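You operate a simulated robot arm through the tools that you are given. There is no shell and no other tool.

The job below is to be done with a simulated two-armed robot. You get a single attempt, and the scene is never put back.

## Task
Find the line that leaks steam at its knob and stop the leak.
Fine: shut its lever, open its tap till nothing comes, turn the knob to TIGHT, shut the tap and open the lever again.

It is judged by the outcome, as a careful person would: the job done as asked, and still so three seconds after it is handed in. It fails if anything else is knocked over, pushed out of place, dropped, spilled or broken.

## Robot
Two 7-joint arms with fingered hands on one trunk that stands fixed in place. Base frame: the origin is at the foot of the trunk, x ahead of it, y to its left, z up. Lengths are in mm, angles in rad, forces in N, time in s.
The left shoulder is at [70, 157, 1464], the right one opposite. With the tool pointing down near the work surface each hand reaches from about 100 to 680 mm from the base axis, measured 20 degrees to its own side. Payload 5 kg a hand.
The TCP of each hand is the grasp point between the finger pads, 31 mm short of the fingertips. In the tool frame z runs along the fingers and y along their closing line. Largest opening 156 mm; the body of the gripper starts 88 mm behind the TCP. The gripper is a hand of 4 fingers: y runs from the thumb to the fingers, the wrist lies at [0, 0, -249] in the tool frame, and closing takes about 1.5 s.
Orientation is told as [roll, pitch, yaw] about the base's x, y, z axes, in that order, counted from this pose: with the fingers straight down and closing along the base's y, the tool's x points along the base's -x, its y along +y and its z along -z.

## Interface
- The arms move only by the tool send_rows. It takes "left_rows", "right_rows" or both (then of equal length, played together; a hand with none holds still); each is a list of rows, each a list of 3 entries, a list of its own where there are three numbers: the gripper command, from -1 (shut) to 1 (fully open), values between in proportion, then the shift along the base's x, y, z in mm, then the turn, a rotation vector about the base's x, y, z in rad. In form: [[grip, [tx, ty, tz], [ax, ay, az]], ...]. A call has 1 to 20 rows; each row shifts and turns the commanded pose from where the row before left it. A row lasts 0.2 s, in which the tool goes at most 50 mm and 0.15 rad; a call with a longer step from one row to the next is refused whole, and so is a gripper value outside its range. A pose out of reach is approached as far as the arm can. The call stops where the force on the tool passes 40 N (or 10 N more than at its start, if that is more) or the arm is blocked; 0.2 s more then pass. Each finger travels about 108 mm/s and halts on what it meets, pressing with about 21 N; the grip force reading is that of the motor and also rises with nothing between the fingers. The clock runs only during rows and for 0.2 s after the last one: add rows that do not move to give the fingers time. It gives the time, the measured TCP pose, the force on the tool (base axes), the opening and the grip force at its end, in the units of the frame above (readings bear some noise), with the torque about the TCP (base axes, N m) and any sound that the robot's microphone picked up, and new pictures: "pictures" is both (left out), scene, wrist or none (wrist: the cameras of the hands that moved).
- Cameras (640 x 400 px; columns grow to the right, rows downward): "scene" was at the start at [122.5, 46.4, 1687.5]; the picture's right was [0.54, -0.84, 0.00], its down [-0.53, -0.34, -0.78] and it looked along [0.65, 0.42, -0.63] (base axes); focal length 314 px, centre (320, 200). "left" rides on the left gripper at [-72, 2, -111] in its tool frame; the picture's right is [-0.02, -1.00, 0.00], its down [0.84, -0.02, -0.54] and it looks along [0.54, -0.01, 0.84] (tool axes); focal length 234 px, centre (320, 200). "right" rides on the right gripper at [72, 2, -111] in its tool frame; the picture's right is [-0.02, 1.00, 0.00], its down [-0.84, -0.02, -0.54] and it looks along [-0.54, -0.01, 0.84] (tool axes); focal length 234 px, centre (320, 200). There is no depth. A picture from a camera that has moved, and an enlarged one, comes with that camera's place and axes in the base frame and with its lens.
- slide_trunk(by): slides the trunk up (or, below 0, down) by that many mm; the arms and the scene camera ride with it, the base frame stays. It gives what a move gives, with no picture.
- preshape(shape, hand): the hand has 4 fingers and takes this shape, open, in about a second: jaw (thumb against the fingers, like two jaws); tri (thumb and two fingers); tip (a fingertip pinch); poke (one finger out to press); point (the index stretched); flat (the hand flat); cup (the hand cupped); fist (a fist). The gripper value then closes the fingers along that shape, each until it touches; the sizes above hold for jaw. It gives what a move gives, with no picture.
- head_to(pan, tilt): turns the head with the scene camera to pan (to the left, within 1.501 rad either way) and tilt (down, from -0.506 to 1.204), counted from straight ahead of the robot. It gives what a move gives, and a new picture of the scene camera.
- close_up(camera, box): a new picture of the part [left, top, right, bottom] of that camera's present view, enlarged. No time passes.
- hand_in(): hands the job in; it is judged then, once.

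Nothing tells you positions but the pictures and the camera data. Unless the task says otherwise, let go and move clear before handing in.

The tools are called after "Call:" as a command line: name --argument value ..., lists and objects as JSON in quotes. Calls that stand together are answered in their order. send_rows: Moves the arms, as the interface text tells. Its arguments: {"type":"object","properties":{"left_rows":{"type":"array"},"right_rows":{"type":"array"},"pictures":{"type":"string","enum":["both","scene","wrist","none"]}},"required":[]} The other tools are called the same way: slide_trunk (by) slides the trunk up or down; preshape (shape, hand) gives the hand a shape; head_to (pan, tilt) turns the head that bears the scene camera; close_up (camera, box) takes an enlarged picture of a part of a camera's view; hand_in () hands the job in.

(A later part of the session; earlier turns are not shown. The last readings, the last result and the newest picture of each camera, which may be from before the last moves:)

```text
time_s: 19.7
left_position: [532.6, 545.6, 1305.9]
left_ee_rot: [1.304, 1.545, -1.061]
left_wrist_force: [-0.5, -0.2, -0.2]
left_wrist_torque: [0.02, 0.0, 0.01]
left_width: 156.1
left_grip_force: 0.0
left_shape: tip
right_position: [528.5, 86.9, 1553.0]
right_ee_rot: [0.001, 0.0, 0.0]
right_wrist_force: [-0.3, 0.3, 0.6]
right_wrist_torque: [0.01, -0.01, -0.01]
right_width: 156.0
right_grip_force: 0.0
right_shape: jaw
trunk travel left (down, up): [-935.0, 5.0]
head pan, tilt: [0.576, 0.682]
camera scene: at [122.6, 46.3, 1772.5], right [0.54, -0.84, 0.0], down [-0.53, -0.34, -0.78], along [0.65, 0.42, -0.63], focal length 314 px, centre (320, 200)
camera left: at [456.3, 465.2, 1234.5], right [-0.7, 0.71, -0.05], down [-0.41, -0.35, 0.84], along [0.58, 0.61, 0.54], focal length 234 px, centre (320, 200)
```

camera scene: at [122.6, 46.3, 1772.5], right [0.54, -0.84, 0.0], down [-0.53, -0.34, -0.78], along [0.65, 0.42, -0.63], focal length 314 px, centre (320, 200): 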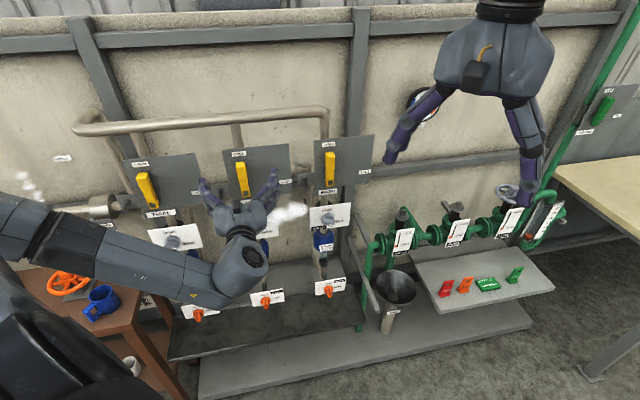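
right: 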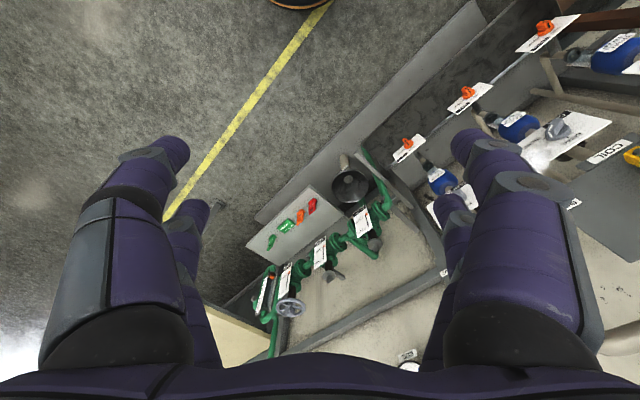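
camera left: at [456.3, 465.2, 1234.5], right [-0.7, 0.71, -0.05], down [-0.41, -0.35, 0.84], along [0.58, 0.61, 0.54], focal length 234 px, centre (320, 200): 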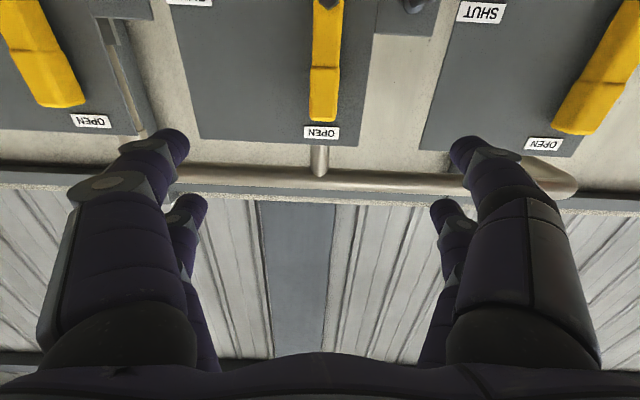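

The full range from thumb-up to thumb-left works here, so I can close the lever by a clockwise roll about its pivot. I switch back to jaw, correct the small roll error and part-close the fingers in free air to see their shape.

Call:
preshape --shape "jaw" --hand "left"

Call:
send_rows --left_rows '[[0.3, [0, 0, 0], [0.035, 0.035, 0]], [-0.25, [0, 0, 0], [0, 0, 0]], [-0.25, [0, 0, 0], [0, 0, 0]], [-0.25, [0, 0, 0], [0, 0, 0]], [-0.25, [0, 0, 0], [0, 0, 0]], [-0.25, [0, 0, 0], [0, 0, 0]]]' --pictures "both"

Call:
close_up --camera "scene" --box '[150, 120, 342, 240]'

Call:
close_up --camera "left" --box '[160, 0, 480, 200]'

```text
time_s: 20.6
left_position: [531.6, 545.5, 1306.7]
left_ee_rot: [1.253, 1.548, -1.11]
left_wrist_force: [0.1, 0.2, -0.2]
left_wrist_torque: [-0.02, 0.0, 0.0]
left_width: 156.0
left_grip_force: 0.1
left_shape: jaw
right_position: [527.5, 86.7, 1553.5]
right_ee_rot: [0.0, 0.001, 0.0]
right_wrist_force: [0.0, -0.4, -0.4]
right_wrist_torque: [0.0, 0.03, -0.01]
right_width: 155.7
right_grip_force: 0.1
right_shape: jaw
trunk travel left (down, up): [-935.0, 5.0]
head pan, tilt: [0.576, 0.682]
```

```text
time_s: 22.0
left_position: [532.4, 545.3, 1305.2]
left_ee_rot: [-1.308, 1.542, 2.611]
left_wrist_force: [-0.3, 0.1, -0.1]
left_wrist_torque: [0.01, 0.0, -0.01]
left_width: 59.2
left_grip_force: 0.2
left_shape: jaw
right_position: [527.9, 87.5, 1553.6]
right_ee_rot: [-0.001, 0.0, 0.0]
right_wrist_force: [0.4, -0.8, 0.0]
right_wrist_torque: [0.01, 0.02, 0.0]
right_width: 155.8
right_grip_force: 0.0
right_shape: jaw
trunk travel left (down, up): [-935.0, 5.0]
head pan, tilt: [0.576, 0.682]
camera scene: at [122.6, 46.4, 1772.5], right [0.54, -0.84, 0.0], down [-0.53, -0.34, -0.78], along [0.65, 0.42, -0.63], focal length 314 px, centre (320, 200)
camera left: at [453.3, 468.1, 1234.2], right [-0.7, 0.71, 0.0], down [-0.38, -0.38, 0.84], along [0.6, 0.59, 0.54], focal length 234 px, centre (320, 200)
```

scene: 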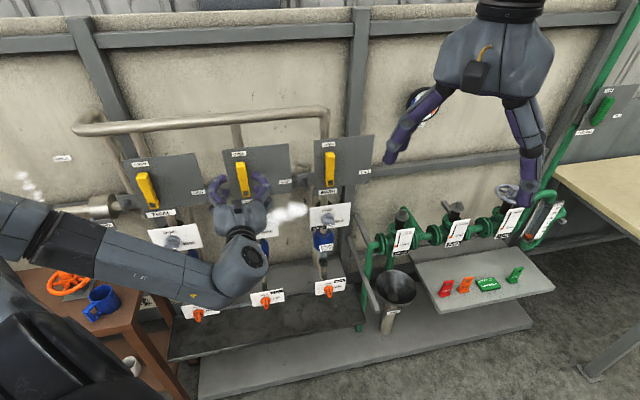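
left: 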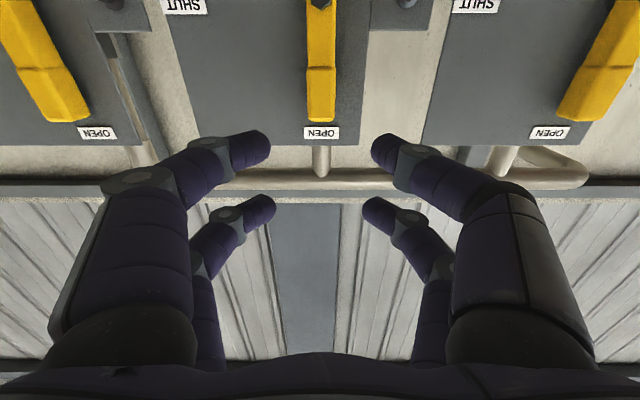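

```text
3.33 times, centred on (246, 180) of scene
camera zoom: at [122.6, 46.4, 1772.5], right [0.54, -0.84, 0.0], down [-0.53, -0.34, -0.78], along [0.65, 0.42, -0.63], focal length 1046 px, centre (567, 267)
```

zoom: 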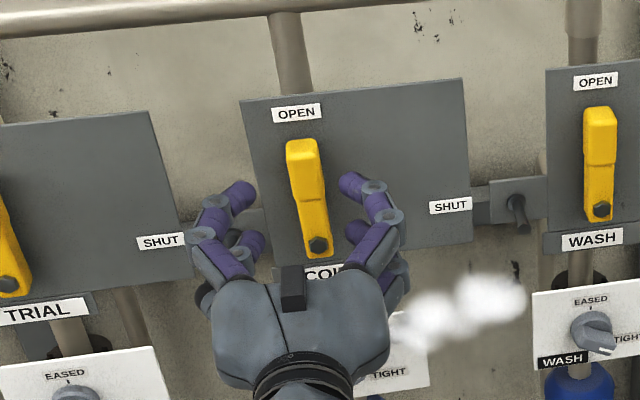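

```text
2.00 times, centred on (320, 100) of left
camera zoom: at [453.3, 468.1, 1234.2], right [-0.7, 0.71, 0.0], down [-0.38, -0.38, 0.84], along [0.6, 0.59, 0.54], focal length 468 px, centre (320, 400)
```

zoom: 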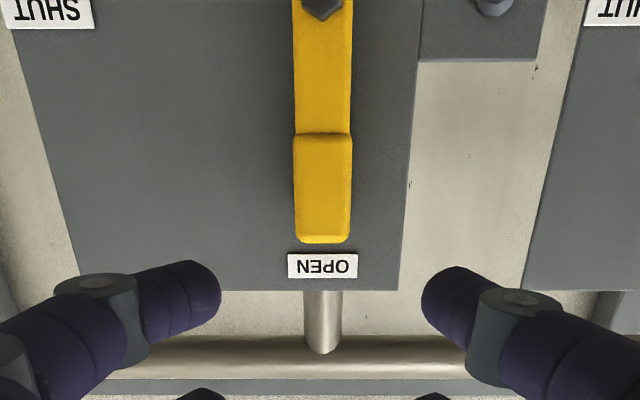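

With the jaw part-closed to 59 mm the curled tips straddle the handle's width (about 25 mm), two fingers each side about ±24 mm from the centre. I lower the hand to the grip's height (z≈1262) and advance part of the way.

Call:
send_rows --left_rows '[[-0.25, [0, 0, -22], [0, 0, 0]], [-0.25, [0, 0, -21], [0, 0, 0]], [-0.25, [14, 14, 0], [0, 0, 0]], [-0.25, [14, 14, 0], [0, 0, 0]], [-0.25, [14, 14, 0], [0, 0, 0]], [-0.25, [7, 7, 0], [0, 0, 0]], [-0.25, [0, 0, 0], [0, 0, 0]]]' --pictures "both"

Call:
close_up --camera "scene" --box '[190, 120, 310, 195]'

Call:
close_up --camera "left" --box '[160, 0, 480, 200]'

```text
time_s: 23.6
left_position: [581.4, 594.4, 1261.2]
left_ee_rot: [-1.317, 1.54, 2.602]
left_wrist_force: [0.2, 1.1, 0.3]
left_wrist_torque: [0.0, 0.0, 0.0]
left_width: 58.8
left_grip_force: 0.2
left_shape: jaw
right_position: [528.9, 87.1, 1554.5]
right_ee_rot: [-0.001, 0.001, 0.0]
right_wrist_force: [0.6, -0.7, 0.1]
right_wrist_torque: [0.0, 0.02, -0.03]
right_width: 156.0
right_grip_force: 0.0
right_shape: jaw
trunk travel left (down, up): [-935.0, 5.0]
head pan, tilt: [0.576, 0.682]
camera scene: at [122.4, 46.0, 1772.6], right [0.54, -0.84, 0.0], down [-0.53, -0.34, -0.78], along [0.65, 0.42, -0.63], focal length 314 px, centre (320, 200)
camera left: at [502.7, 516.7, 1189.8], right [-0.7, 0.71, 0.0], down [-0.38, -0.38, 0.84], along [0.6, 0.59, 0.54], focal length 234 px, centre (320, 200)
```

scene: 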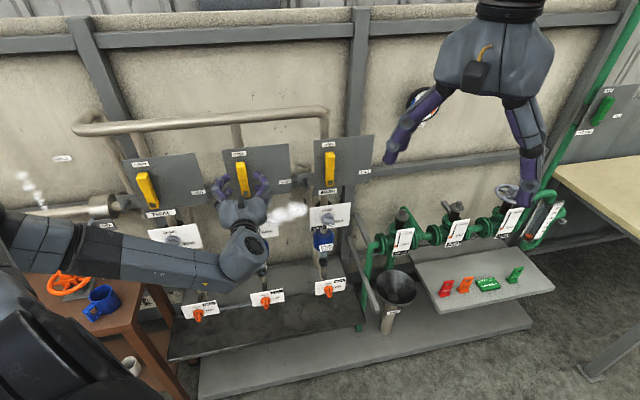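
left: 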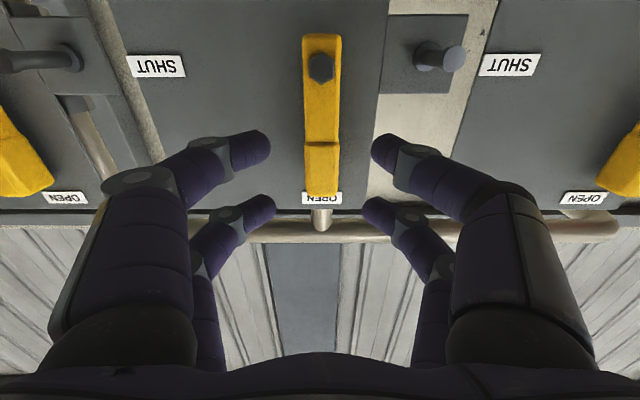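

```text
5.33 times, centred on (250, 158) of scene
camera zoom: at [122.4, 46.0, 1772.6], right [0.54, -0.84, 0.0], down [-0.53, -0.34, -0.78], along [0.65, 0.42, -0.63], focal length 1673 px, centre (693, 427)
```

zoom: 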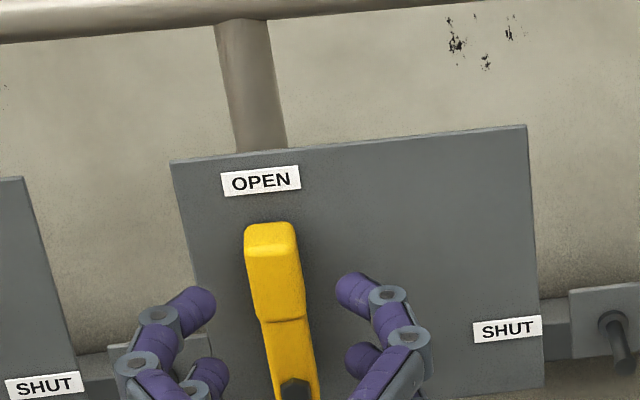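

```text
2.00 times, centred on (320, 100) of left
camera zoom: at [502.7, 516.7, 1189.8], right [-0.7, 0.71, 0.0], down [-0.38, -0.38, 0.84], along [0.6, 0.59, 0.54], focal length 468 px, centre (320, 400)
```

zoom: 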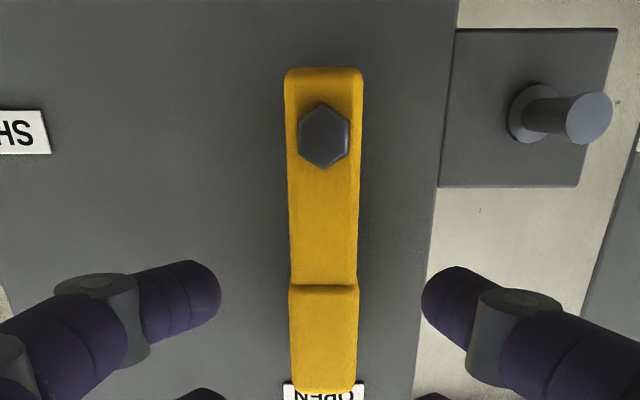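

Now the fingertips sit evenly left and right of the lever; I put the pivot at z≈1199, the grip front at n≈886 and the panel at n≈920, while the hand is at n≈831. I advance about 40 mm more so that the tips flank the handle.

Call:
send_rows --left_rows '[[-0.25, [10, 10, 0], [0, 0, 0]], [-0.25, [8, 8, 0], [0, 0, 0]], [-0.25, [6, 6, 0], [0, 0, 0]], [-0.25, [4, 4, 0], [0, 0, 0]], [-0.25, [0, 0, 0], [0, 0, 0]]]' --pictures "both"

Call:
close_up --camera "scene" --box '[190, 120, 310, 195]'

Call:
close_up --camera "left" --box '[160, 0, 480, 200]'

```text
time_s: 24.8
left_position: [609.4, 622.6, 1262.1]
left_ee_rot: [-1.295, 1.544, 2.624]
left_wrist_force: [-0.2, 0.2, 0.2]
left_wrist_torque: [-0.03, 0.02, -0.05]
left_width: 58.6
left_grip_force: 0.1
left_shape: jaw
right_position: [527.9, 87.0, 1553.5]
right_ee_rot: [0.0, 0.001, -0.002]
right_wrist_force: [-0.5, -1.1, 0.5]
right_wrist_torque: [-0.01, -0.02, 0.03]
right_width: 155.8
right_grip_force: 0.1
right_shape: jaw
trunk travel left (down, up): [-935.0, 5.0]
head pan, tilt: [0.576, 0.682]
camera scene: at [122.7, 46.5, 1772.5], right [0.54, -0.84, 0.0], down [-0.53, -0.34, -0.78], along [0.65, 0.42, -0.63], focal length 314 px, centre (320, 200)
camera left: at [530.5, 544.4, 1190.2], right [-0.7, 0.71, 0.0], down [-0.38, -0.38, 0.84], along [0.6, 0.59, 0.54], focal length 234 px, centre (320, 200)
```

scene: 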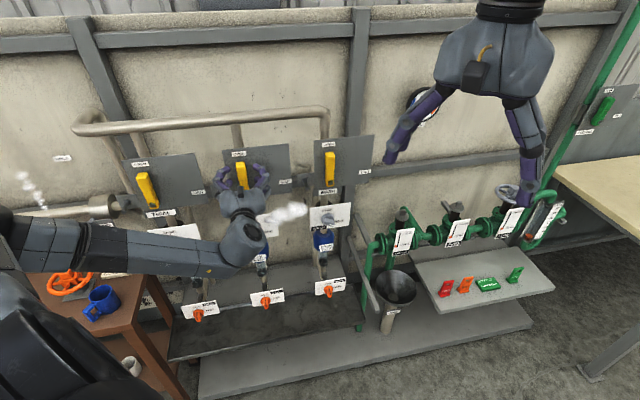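
left: 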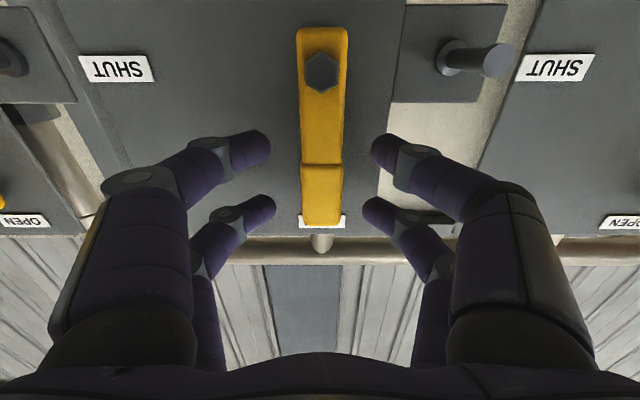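

```text
5.33 times, centred on (250, 158) of scene
camera zoom: at [122.7, 46.5, 1772.5], right [0.54, -0.84, 0.0], down [-0.53, -0.34, -0.78], along [0.65, 0.42, -0.63], focal length 1673 px, centre (693, 427)
```

zoom: 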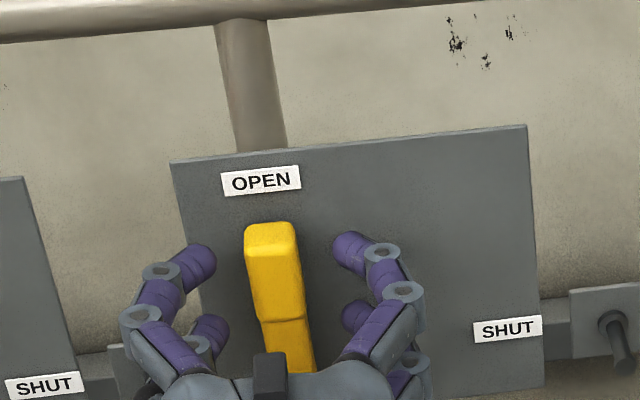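

```text
2.00 times, centred on (320, 100) of left
camera zoom: at [530.5, 544.4, 1190.2], right [-0.7, 0.71, 0.0], down [-0.38, -0.38, 0.84], along [0.6, 0.59, 0.54], focal length 468 px, centre (320, 400)
```

zoom: 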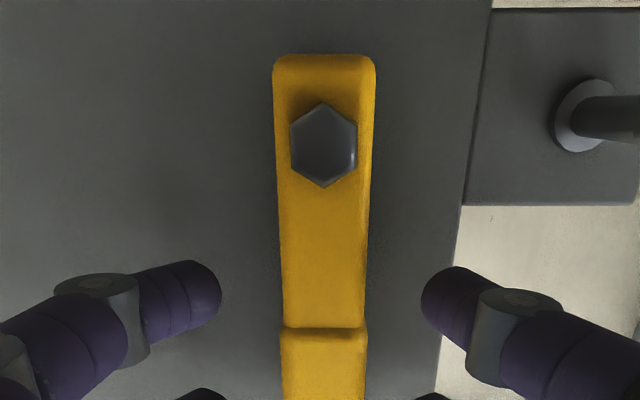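

The tips are beside the handle but I judge them only shallowly engaged. I advance about 11 mm more and then close gently on the handle.

Call:
send_rows --left_rows '[[-0.25, [4, 4, 0], [0, 0, 0]], [-0.25, [4, 4, 0], [0, 0, 0]], [-0.25, [0, 0, 0], [0, 0, 0]], [-0.45, [0, 0, 0], [0, 0, 0]], [-0.6, [0, 0, 0], [0, 0, 0]], [-0.6, [0, 0, 0], [0, 0, 0]], [-0.6, [0, 0, 0], [0, 0, 0]]]' --pictures "both"

Call:
close_up --camera "scene" --box '[190, 120, 310, 195]'

Call:
close_up --camera "left" --box '[160, 0, 480, 200]'

```text
time_s: 26.4
left_position: [617.5, 629.8, 1263.6]
left_ee_rot: [-1.309, 1.544, 2.609]
left_wrist_force: [-0.2, -0.8, 0.6]
left_wrist_torque: [0.03, 0.0, -0.03]
left_width: 31.6
left_grip_force: 0.0
left_shape: jaw
right_position: [528.5, 86.1, 1554.8]
right_ee_rot: [0.002, -0.001, 0.001]
right_wrist_force: [0.3, 0.3, -0.2]
right_wrist_torque: [0.01, -0.01, -0.02]
right_width: 155.9
right_grip_force: 0.1
right_shape: jaw
trunk travel left (down, up): [-935.0, 5.0]
head pan, tilt: [0.576, 0.682]
camera scene: at [122.5, 46.3, 1772.5], right [0.54, -0.84, 0.0], down [-0.53, -0.34, -0.78], along [0.65, 0.42, -0.63], focal length 314 px, centre (320, 200)
camera left: at [538.7, 552.8, 1191.0], right [-0.7, 0.71, 0.0], down [-0.38, -0.38, 0.84], along [0.6, 0.59, 0.54], focal length 234 px, centre (320, 200)
```

scene: 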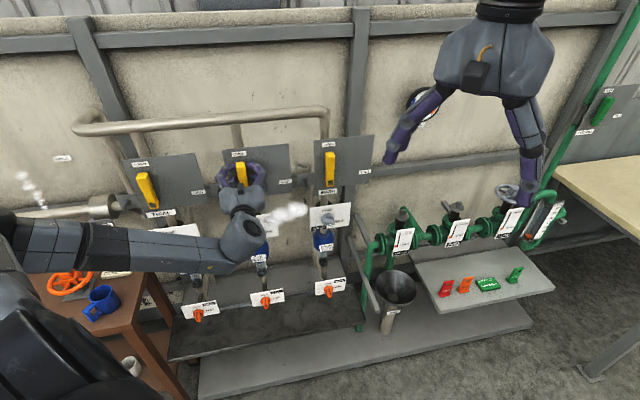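
left: 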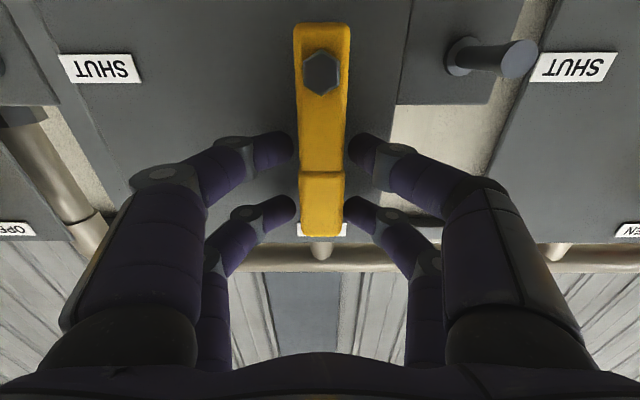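

```text
5.33 times, centred on (250, 158) of scene
camera zoom: at [122.5, 46.3, 1772.5], right [0.54, -0.84, 0.0], down [-0.53, -0.34, -0.78], along [0.65, 0.42, -0.63], focal length 1673 px, centre (693, 427)
```

zoom: 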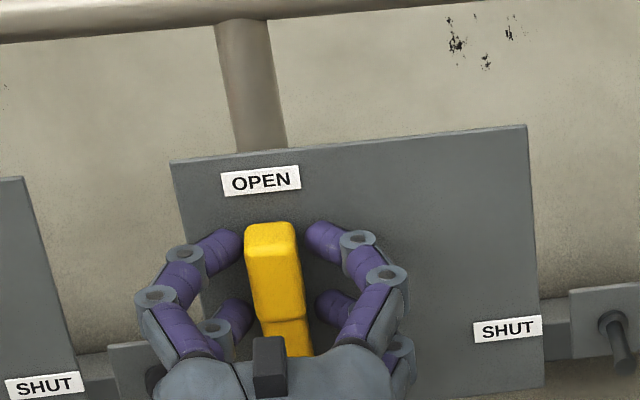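

```text
2.00 times, centred on (320, 100) of left
camera zoom: at [538.7, 552.8, 1191.0], right [-0.7, 0.71, 0.0], down [-0.38, -0.38, 0.84], along [0.6, 0.59, 0.54], focal length 468 px, centre (320, 400)
```

zoom: 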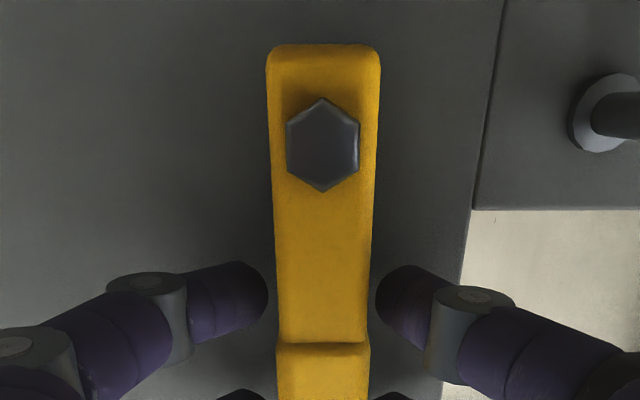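

The fingertips now cage the handle with about 2 mm play each side at 31.6 mm opening. I take the pivot to be 64.6 mm below the hand's centre and start swinging the lever clockwise toward SHUT, first by 30°.

Call:
send_rows --left_rows '[[-0.62, [5.96, -5.96, -0.56], [0.0926, 0.0926, 0]], [-0.62, [5.86, -5.86, -1.65], [0.0926, 0.0926, 0]], [-0.62, [5.66, -5.66, -2.71], [0.0926, 0.0926, 0]], [-0.62, [5.36, -5.36, -3.74], [0.0926, 0.0926, 0]]]' --pictures "both"

Call:
close_up --camera "scene" --box '[190, 120, 310, 195]'

```text
time_s: 27.4
left_position: [640.9, 608.3, 1253.7]
left_ee_rot: [-1.552, 1.018, 2.37]
left_wrist_force: [-1.2, 1.1, -0.6]
left_wrist_torque: [-0.02, 0.0, 0.0]
left_width: 29.9
left_grip_force: 0.1
left_shape: jaw
right_position: [527.3, 86.8, 1552.9]
right_ee_rot: [0.001, 0.001, -0.001]
right_wrist_force: [0.7, 0.4, 0.2]
right_wrist_torque: [-0.01, 0.01, 0.01]
right_width: 156.1
right_grip_force: 0.1
right_shape: jaw
trunk travel left (down, up): [-935.0, 5.0]
head pan, tilt: [0.576, 0.682]
camera scene: at [122.4, 46.6, 1772.6], right [0.54, -0.84, 0.0], down [-0.53, -0.34, -0.78], along [0.65, 0.42, -0.63], focal length 314 px, centre (320, 200)
camera left: at [536.6, 555.1, 1192.8], right [-0.6, 0.62, 0.5], down [-0.08, -0.68, 0.73], along [0.79, 0.4, 0.46], focal length 234 px, centre (320, 200)
```

scene: 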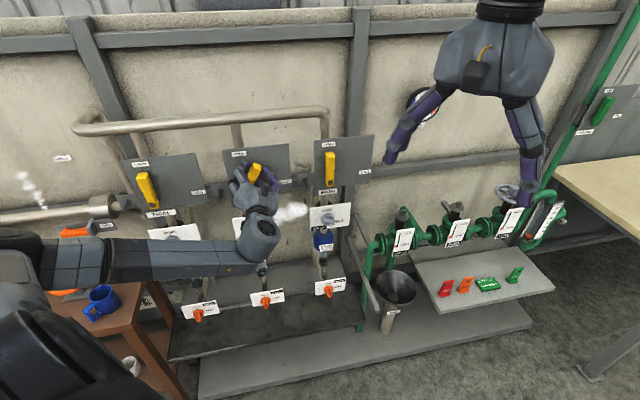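
left: 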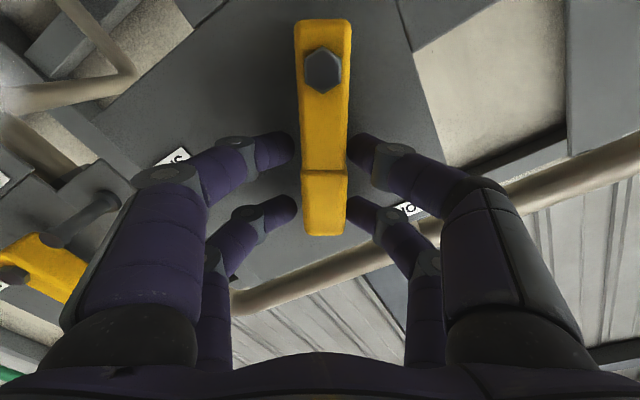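

```text
5.33 times, centred on (250, 158) of scene
camera zoom: at [122.4, 46.6, 1772.6], right [0.54, -0.84, 0.0], down [-0.53, -0.34, -0.78], along [0.65, 0.42, -0.63], focal length 1673 px, centre (693, 427)
```

zoom: 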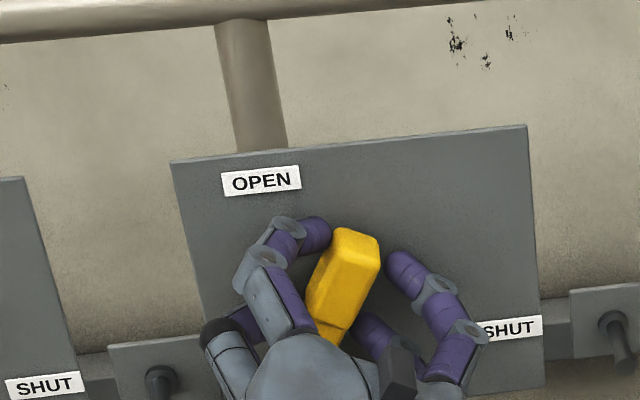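

The lever follows with almost no force. I carry on with the remaining 60°.

Call:
send_rows --left_rows '[[-0.62, [4.97, -4.97, -4.69], [0.0926, 0.0926, 0]], [-0.62, [4.49, -4.49, -5.58], [0.0926, 0.0926, 0]], [-0.62, [3.94, -3.94, -6.35], [0.0926, 0.0926, 0]], [-0.62, [3.32, -3.32, -7.03], [0.0926, 0.0926, 0]], [-0.62, [2.64, -2.64, -7.58], [0.0926, 0.0926, 0]], [-0.62, [1.92, -1.92, -8.0], [0.0926, 0.0926, 0]], [-0.62, [1.16, -1.16, -8.29], [0.0926, 0.0926, 0]], [-0.62, [0.39, -0.39, -8.43], [0.0926, 0.0926, 0]], [-0.62, [0, 0, 0], [0, 0, 0]]]' --pictures "both"

Call:
close_up --camera "scene" --box '[190, 120, 310, 195]'

Call:
close_up --camera "left" --box '[160, 0, 480, 200]'

```text
time_s: 29.4
left_position: [663.4, 583.7, 1198.1]
left_ee_rot: [-1.562, -0.031, 2.362]
left_wrist_force: [-0.3, 0.6, 0.4]
left_wrist_torque: [-0.03, 0.02, 0.0]
left_width: 30.0
left_grip_force: 0.0
left_shape: jaw
right_position: [528.1, 85.8, 1553.5]
right_ee_rot: [0.001, 0.0, 0.001]
right_wrist_force: [0.3, -0.8, -0.7]
right_wrist_torque: [0.01, 0.01, 0.01]
right_width: 155.9
right_grip_force: 0.0
right_shape: jaw
trunk travel left (down, up): [-935.0, 5.0]
head pan, tilt: [0.576, 0.682]
camera scene: at [122.3, 46.3, 1772.6], right [0.54, -0.84, 0.0], down [-0.53, -0.34, -0.78], along [0.65, 0.42, -0.63], focal length 314 px, centre (320, 200)
camera left: at [534.7, 555.6, 1199.4], right [0.01, 0.0, 1.0], down [0.21, -0.98, 0.0], along [0.98, 0.21, -0.01], focal length 234 px, centre (320, 200)
```

scene: 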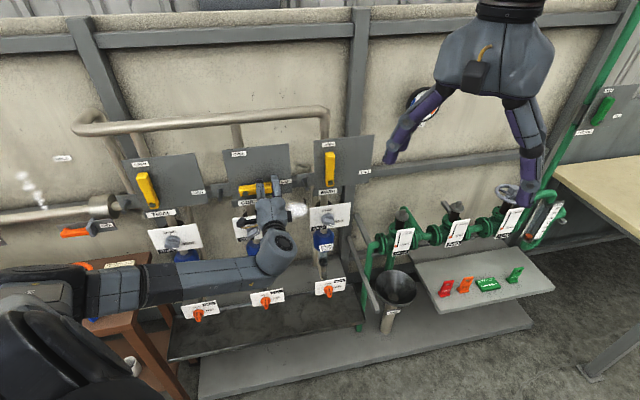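
left: 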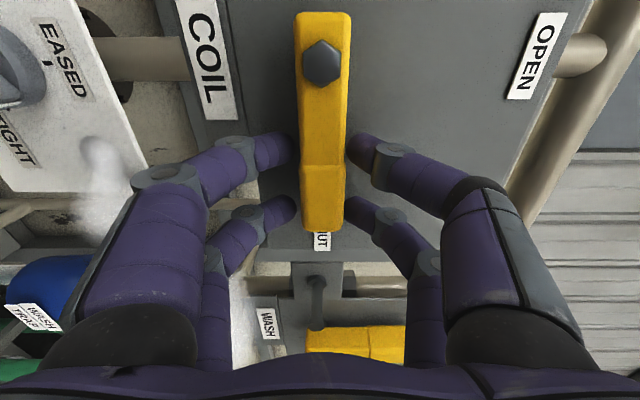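

```text
5.33 times, centred on (250, 158) of scene
camera zoom: at [122.3, 46.3, 1772.6], right [0.54, -0.84, 0.0], down [-0.53, -0.34, -0.78], along [0.65, 0.42, -0.63], focal length 1673 px, centre (693, 427)
```

zoom: 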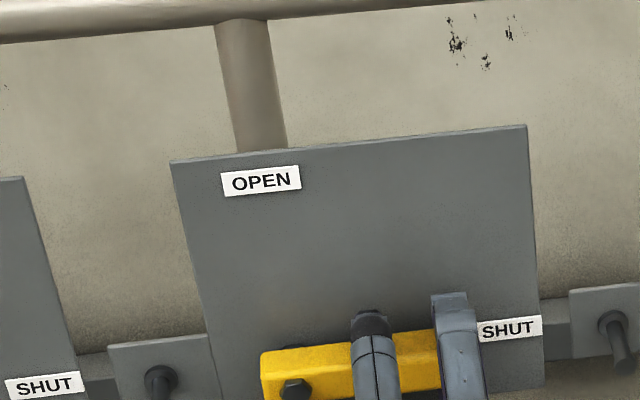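

```text
2.00 times, centred on (320, 100) of left
camera zoom: at [534.7, 555.6, 1199.4], right [0.01, 0.0, 1.0], down [0.21, -0.98, 0.0], along [0.98, 0.21, -0.01], focal length 468 px, centre (320, 400)
```

zoom: 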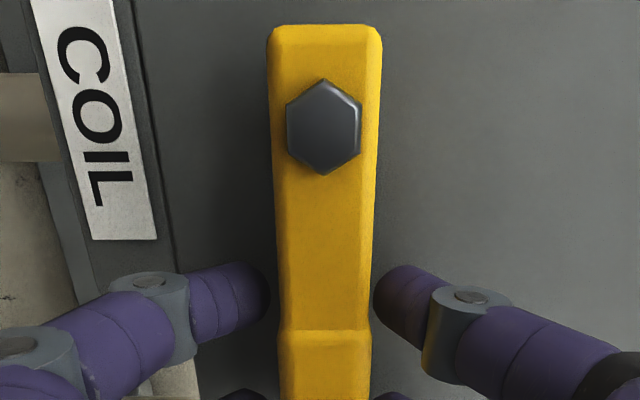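

The lever now lies level at SHUT. I nudge it a few degrees further to be sure it is against its end, watching the force.

Call:
send_rows --left_rows '[[-0.62, [0, 0, -2.6], [0.0283, 0.0283, 0]], [-0.62, [-0.2, 0.2, -2.6], [0.0283, 0.0283, 0]], [-0.62, [-0.3, 0.3, -2.6], [0.0283, 0.0283, 0]], [-0.62, [0, 0, 0], [0, 0, 0]]]' --pictures "both"

Call:
close_up --camera "left" --box '[160, 0, 480, 200]'

Call:
close_up --camera "scene" --box '[190, 140, 340, 234]'

```text
time_s: 30.4
left_position: [660.7, 584.7, 1190.3]
left_ee_rot: [-1.565, -0.148, 2.365]
left_wrist_force: [-2.0, 1.3, 4.1]
left_wrist_torque: [0.07, -0.11, 0.01]
left_width: 29.3
left_grip_force: 0.0
left_shape: jaw
right_position: [527.6, 85.6, 1553.8]
right_ee_rot: [-0.001, -0.002, 0.0]
right_wrist_force: [0.2, 0.2, 0.6]
right_wrist_torque: [0.0, 0.0, 0.03]
right_width: 156.0
right_grip_force: 0.1
right_shape: jaw
trunk travel left (down, up): [-935.0, 5.0]
head pan, tilt: [0.576, 0.682]
camera scene: at [121.1, 45.6, 1772.7], right [0.54, -0.84, 0.0], down [-0.53, -0.34, -0.78], along [0.65, 0.42, -0.63], focal length 314 px, centre (320, 200)
camera left: at [533.0, 555.9, 1200.0], right [0.09, -0.08, 0.99], down [0.21, -0.97, -0.1], along [0.97, 0.22, -0.07], focal length 234 px, centre (320, 200)
```

scene: 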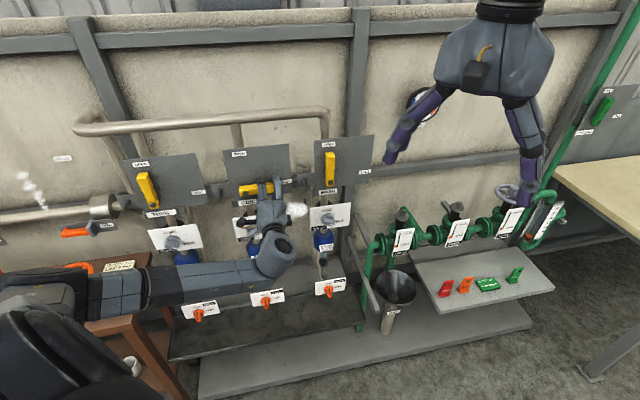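
left: 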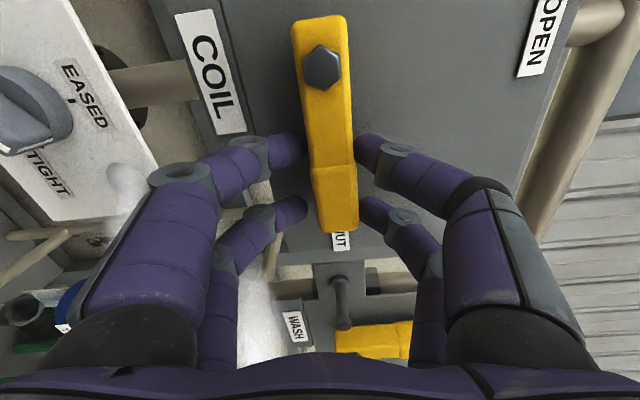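

```text
2.00 times, centred on (320, 100) of left
camera zoom: at [533.0, 555.9, 1200.0], right [0.09, -0.08, 0.99], down [0.21, -0.97, -0.1], along [0.97, 0.22, -0.07], focal length 468 px, centre (320, 400)
```

zoom: 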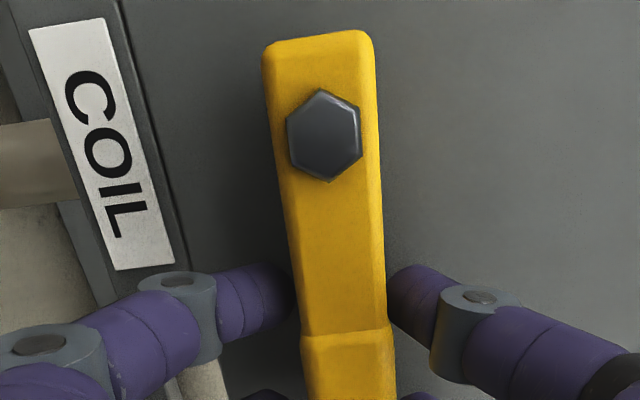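

```text
4.26 times, centred on (265, 187) of scene
camera zoom: at [121.1, 45.6, 1772.7], right [0.54, -0.84, 0.0], down [-0.53, -0.34, -0.78], along [0.65, 0.42, -0.63], focal length 1335 px, centre (554, 255)
```

zoom: 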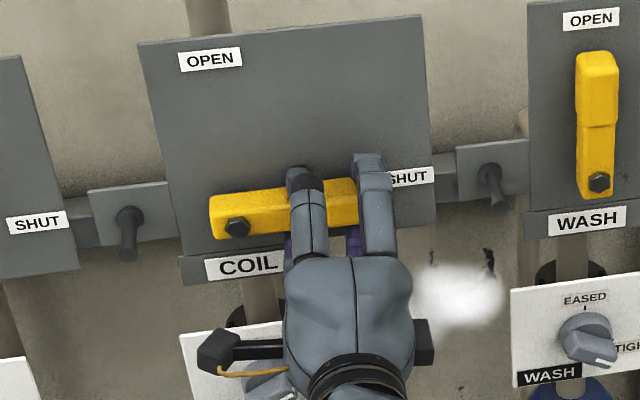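

The hand turned a further 8° while the lever stayed level at the SHUT label, so it is at its end stop. I turn the hand back in line, open the fingers and draw straight back from the panel.

Call:
send_rows --left_rows '[[-0.6, [0.2, -0.2, 2.6], [-0.0283, -0.0283, 0]], [-0.5, [0.3, -0.3, 2.6], [-0.0283, -0.0283, 0]], [-0.25, [0, 0, 2.6], [-0.0283, -0.0283, 0]], [-0.25, [0, 0, 0], [0, 0, 0]], [-0.25, [0, 0, 0], [0, 0, 0]], [-0.25, [-10, -10, 0], [0, 0, 0]], [-0.25, [-14, -14, 0], [0, 0, 0]], [-0.25, [-20, -20, 0], [0, 0, 0]], [-0.25, [-20, -20, 0], [0, 0, 0]], [-0.25, [-20, -20, 0], [0, 0, 0]]]' --pictures "both"

Call:
close_up --camera "scene" --box '[190, 140, 340, 234]'

```text
time_s: 32.6
left_position: [579.1, 498.9, 1201.1]
left_ee_rot: [-1.563, -0.028, 2.363]
left_wrist_force: [0.5, -1.4, 0.0]
left_wrist_torque: [-0.02, 0.0, 0.01]
left_width: 58.1
left_grip_force: 0.1
left_shape: jaw
right_position: [526.9, 86.0, 1554.3]
right_ee_rot: [0.0, 0.002, 0.002]
right_wrist_force: [0.8, -0.7, 0.1]
right_wrist_torque: [0.01, -0.04, 0.02]
right_width: 155.9
right_grip_force: 0.0
right_shape: jaw
trunk travel left (down, up): [-935.0, 5.0]
head pan, tilt: [0.576, 0.682]
camera scene: at [121.5, 45.5, 1772.7], right [0.54, -0.84, 0.0], down [-0.53, -0.34, -0.78], along [0.65, 0.42, -0.63], focal length 314 px, centre (320, 200)
camera left: at [450.3, 471.0, 1201.1], right [0.01, 0.0, 1.0], down [0.22, -0.98, 0.0], along [0.98, 0.22, -0.01], focal length 234 px, centre (320, 200)
```

scene: 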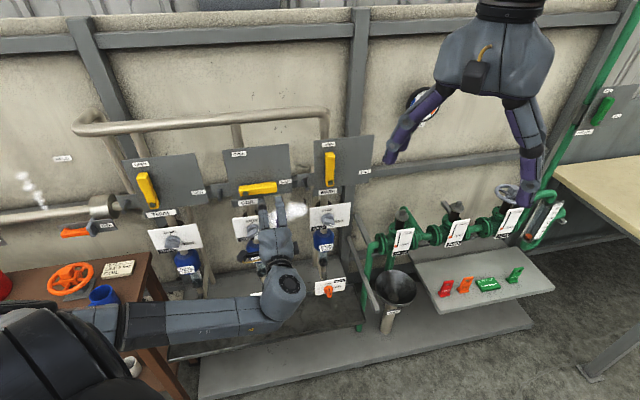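
left: 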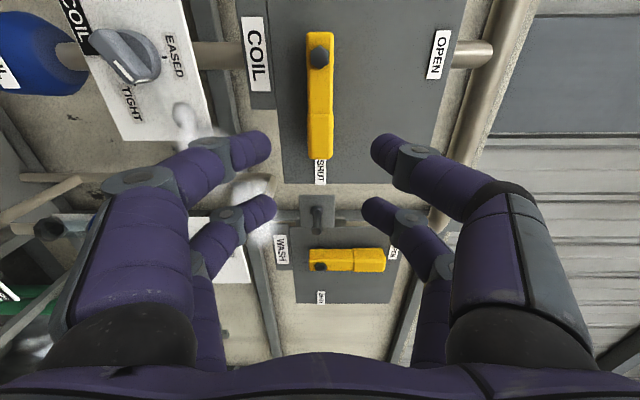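

```text
4.26 times, centred on (265, 187) of scene
camera zoom: at [121.5, 45.5, 1772.7], right [0.54, -0.84, 0.0], down [-0.53, -0.34, -0.78], along [0.65, 0.42, -0.63], focal length 1335 px, centre (554, 255)
```

zoom: 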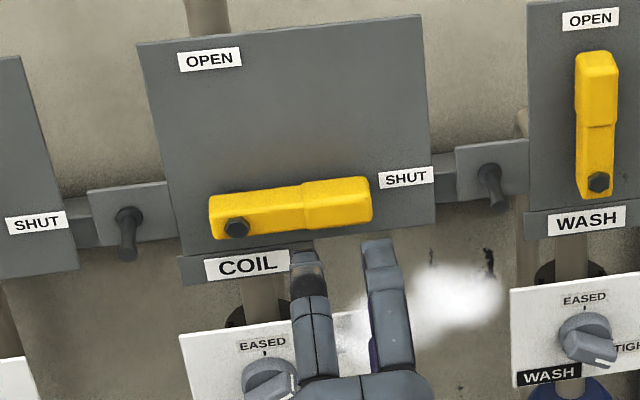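

The COIL lever is SHUT and the hand is free. Next the tap: I pull the hand back, roll it thumb-left again and line it up with the COIL line before lowering the trunk.

Call:
send_rows --left_rows '[[-0.25, [-8.25, 0.25, 0], [-0.101, -0.101, 0]], [-0.25, [-8.25, 0.25, 0], [-0.101, -0.101, 0]], [-0.25, [-8.25, 0.25, 0], [-0.101, -0.101, 0]], [-0.25, [-8.25, 0.25, 0], [-0.101, -0.101, 0]], [-0.25, [-8.25, 0.25, 0], [-0.101, -0.101, 0]], [-0.25, [-8.25, 0.25, 0], [-0.101, -0.101, 0]], [-0.25, [-8.25, 0.25, 0], [-0.101, -0.101, 0]], [-0.25, [-8.25, 0.25, 0], [-0.101, -0.101, 0]], [-0.25, [-8.25, 0.25, 0], [-0.101, -0.101, 0]], [-0.25, [-8.25, 0.25, 0], [-0.101, -0.101, 0]], [-0.25, [-8.25, 0.25, 0], [-0.101, -0.101, 0]]]' --pictures "both"

```text
time_s: 35.0
left_position: [489.9, 504.0, 1199.3]
left_ee_rot: [-1.305, 1.545, 2.615]
left_wrist_force: [0.3, 0.0, 0.9]
left_wrist_torque: [0.01, 0.01, 0.04]
left_width: 58.0
left_grip_force: 0.1
left_shape: jaw
right_position: [527.7, 87.3, 1554.1]
right_ee_rot: [0.0, -0.001, -0.001]
right_wrist_force: [0.1, -0.4, -1.2]
right_wrist_torque: [0.03, -0.04, 0.02]
right_width: 155.9
right_grip_force: 0.1
right_shape: jaw
trunk travel left (down, up): [-935.0, 5.0]
head pan, tilt: [0.576, 0.682]
camera scene: at [121.9, 45.7, 1772.6], right [0.54, -0.84, 0.0], down [-0.53, -0.34, -0.78], along [0.65, 0.42, -0.63], focal length 314 px, centre (320, 200)
camera left: at [410.1, 425.0, 1126.7], right [-0.7, 0.71, 0.0], down [-0.38, -0.38, 0.84], along [0.6, 0.59, 0.54], focal length 234 px, centre (320, 200)
```

scene: 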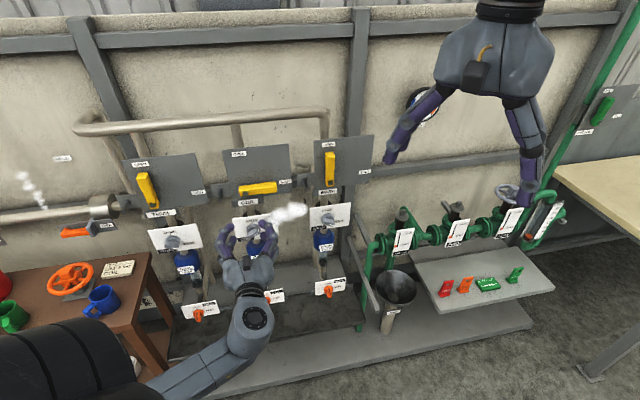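
left: 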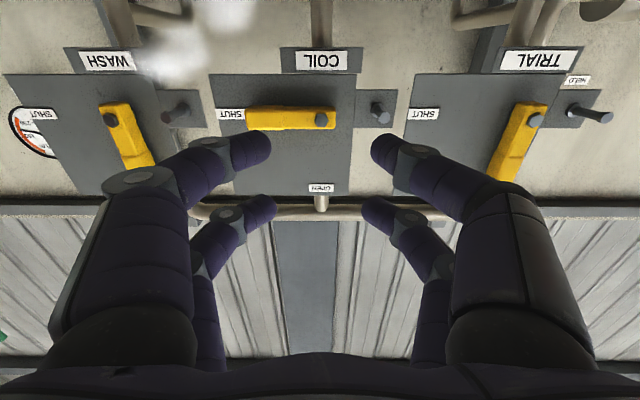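

The lever reads SHUT and the hand is clear at n≈700. I lower the trunk in two stages, checking between.

Call:
slide_trunk --by -300

Call:
head_to --pan 0.7 --tilt 0.65

```text
time_s: 38.0
left_position: [490.2, 503.3, 897.9]
left_ee_rot: [-1.318, 1.542, 2.601]
left_wrist_force: [-0.2, 0.4, 0.7]
left_wrist_torque: [0.03, -0.02, 0.0]
left_width: 58.3
left_grip_force: 0.0
left_shape: jaw
right_position: [528.0, 86.0, 1254.7]
right_ee_rot: [-0.001, 0.001, 0.0]
right_wrist_force: [0.6, -0.2, 0.4]
right_wrist_torque: [0.03, -0.01, 0.01]
right_width: 156.0
right_grip_force: 0.0
right_shape: jaw
trunk travel left (down, up): [-635.0, 305.0]
head pan, tilt: [0.576, 0.682]
```

```text
time_s: 38.7
left_position: [489.3, 503.7, 898.2]
left_ee_rot: [-1.315, 1.542, 2.604]
left_wrist_force: [0.6, 0.6, -0.2]
left_wrist_torque: [-0.01, 0.0, -0.01]
left_width: 58.2
left_grip_force: 0.2
left_shape: jaw
right_position: [528.0, 87.4, 1253.3]
right_ee_rot: [-0.002, 0.0, -0.001]
right_wrist_force: [-0.5, 0.0, -0.5]
right_wrist_torque: [0.01, 0.01, -0.02]
right_width: 155.9
right_grip_force: 0.1
right_shape: jaw
trunk travel left (down, up): [-635.0, 305.0]
head pan, tilt: [0.7, 0.649]
camera scene: at [117.1, 55.5, 1475.4], right [0.64, -0.77, 0.0], down [-0.46, -0.39, -0.8], along [0.61, 0.51, -0.6], focal length 314 px, centre (320, 200)
```

scene: 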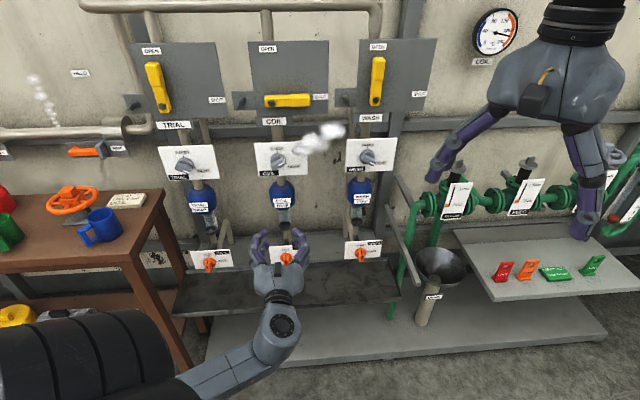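

All clear so far; a gauge labelled COIL has come into view too, which will help show when the line is empty. I look at it closely and lower the trunk the rest of the way.

Call:
close_up --camera "scene" --box '[460, 0, 530, 70]'

Call:
close_up --camera "scene" --box '[230, 120, 360, 201]'

Call:
slide_trunk --by -190

Call:
send_rows --left_rows '[[-0.25, [0, 0, 0], [0, 0, 0]]]' --pictures "both"

```text
5.71 times, centred on (495, 35) of scene
camera zoom: at [117.1, 55.5, 1475.4], right [0.64, -0.77, 0.0], down [-0.46, -0.39, -0.8], along [0.61, 0.51, -0.6], focal length 1792 px, centre (-680, 1143)
```

zoom: 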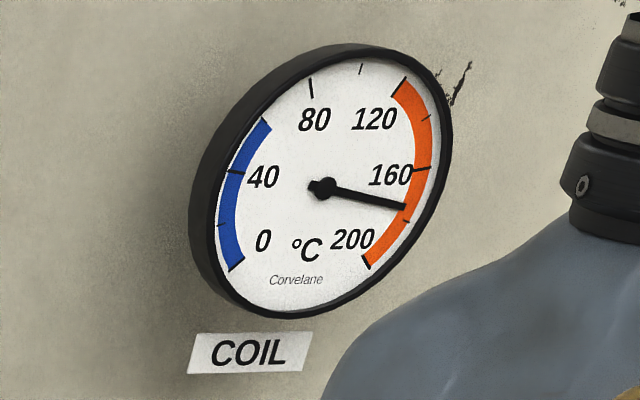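

```text
4.92 times, centred on (295, 160) of scene
camera zoom: at [117.1, 55.5, 1475.4], right [0.64, -0.77, 0.0], down [-0.46, -0.39, -0.8], along [0.61, 0.51, -0.6], focal length 1544 px, centre (443, 394)
```

zoom: 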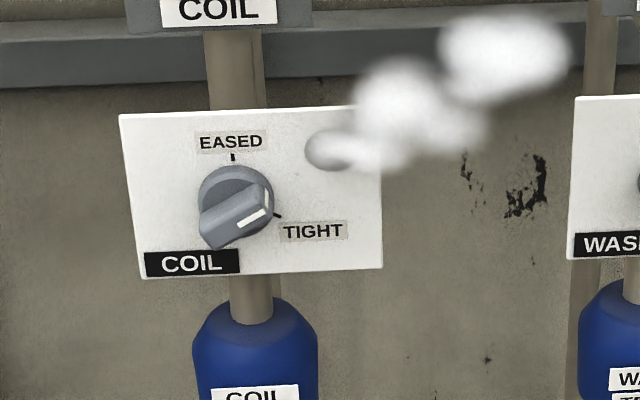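

```text
time_s: 40.8
left_position: [489.2, 503.8, 708.4]
left_ee_rot: [-1.319, 1.543, 2.599]
left_wrist_force: [0.2, -0.3, -0.8]
left_wrist_torque: [-0.01, 0.02, 0.03]
left_width: 58.2
left_grip_force: 0.0
left_shape: jaw
right_position: [528.3, 86.2, 1063.1]
right_ee_rot: [0.0, 0.0, 0.001]
right_wrist_force: [0.5, 0.1, 0.4]
right_wrist_torque: [-0.02, 0.02, 0.0]
right_width: 155.7
right_grip_force: 0.1
right_shape: jaw
trunk travel left (down, up): [-445.0, 495.0]
head pan, tilt: [0.7, 0.649]
```

```text
time_s: 41.2
left_position: [488.1, 503.1, 708.3]
left_ee_rot: [-1.313, 1.541, 2.605]
left_wrist_force: [0.3, 0.4, -0.2]
left_wrist_torque: [-0.03, 0.02, 0.02]
left_width: 57.9
left_grip_force: 0.0
left_shape: jaw
right_position: [527.9, 85.5, 1063.4]
right_ee_rot: [0.001, -0.002, -0.001]
right_wrist_force: [0.6, -0.2, -0.3]
right_wrist_torque: [-0.02, -0.03, 0.02]
right_width: 155.8
right_grip_force: 0.1
right_shape: jaw
trunk travel left (down, up): [-445.0, 495.0]
head pan, tilt: [0.7, 0.649]
camera scene: at [117.0, 55.5, 1285.4], right [0.64, -0.76, 0.0], down [-0.46, -0.39, -0.8], along [0.61, 0.51, -0.6], focal length 314 px, centre (320, 200)
camera left: at [410.5, 425.4, 636.4], right [-0.7, 0.71, 0.0], down [-0.38, -0.38, 0.84], along [0.6, 0.59, 0.54], focal length 234 px, centre (320, 200)
```

scene: 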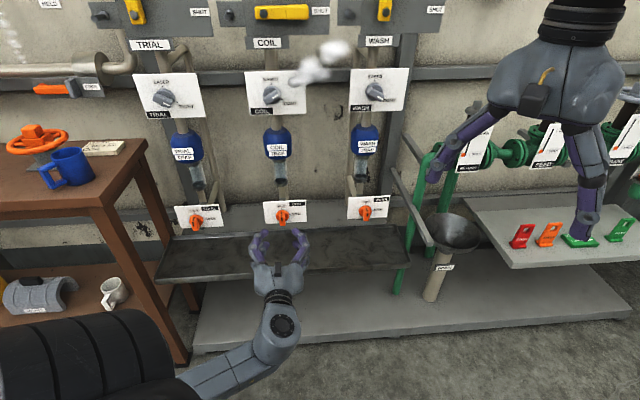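
left: 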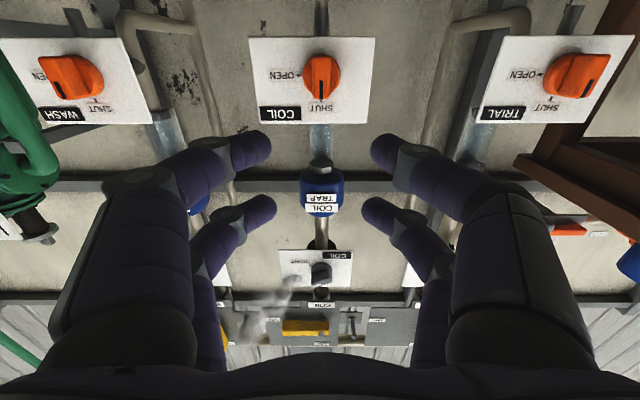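

The trunk is down and the left camera looks up at the COIL tap, whose bar is at SHUT; I put it near z≈660. I enlarge both views to fix its depth.

Call:
close_up --camera "scene" --box '[236, 185, 332, 245]'

Call:
close_up --camera "left" --box '[240, 25, 400, 125]'

Call:
close_up --camera "scene" --box '[150, 200, 470, 400]'

```text
6.67 times, centred on (284, 215) of scene
camera zoom: at [117.0, 55.5, 1285.4], right [0.64, -0.76, 0.0], down [-0.46, -0.39, -0.8], along [0.61, 0.51, -0.6], focal length 2091 px, centre (560, 100)
```

zoom: 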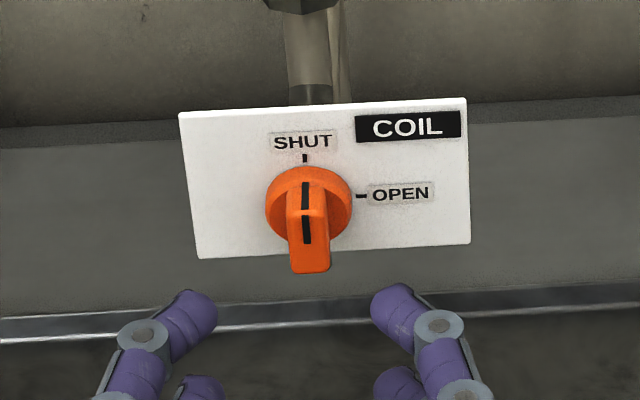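

```text
4.00 times, centred on (320, 75) of left
camera zoom: at [410.5, 425.4, 636.4], right [-0.7, 0.71, 0.0], down [-0.38, -0.38, 0.84], along [0.6, 0.59, 0.54], focal length 937 px, centre (320, 700)
```

zoom: 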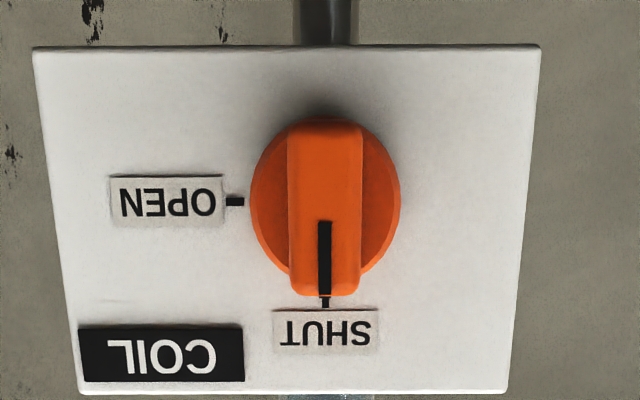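

```text
2.00 times, centred on (310, 300) of scene
camera zoom: at [117.0, 55.5, 1285.4], right [0.64, -0.76, 0.0], down [-0.46, -0.39, -0.8], along [0.61, 0.51, -0.6], focal length 627 px, centre (340, 0)
```

zoom: 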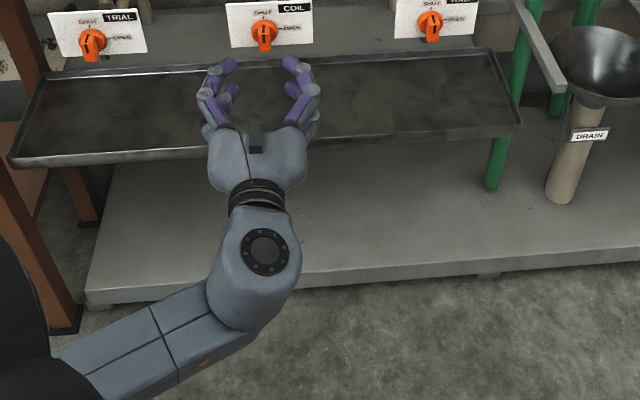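

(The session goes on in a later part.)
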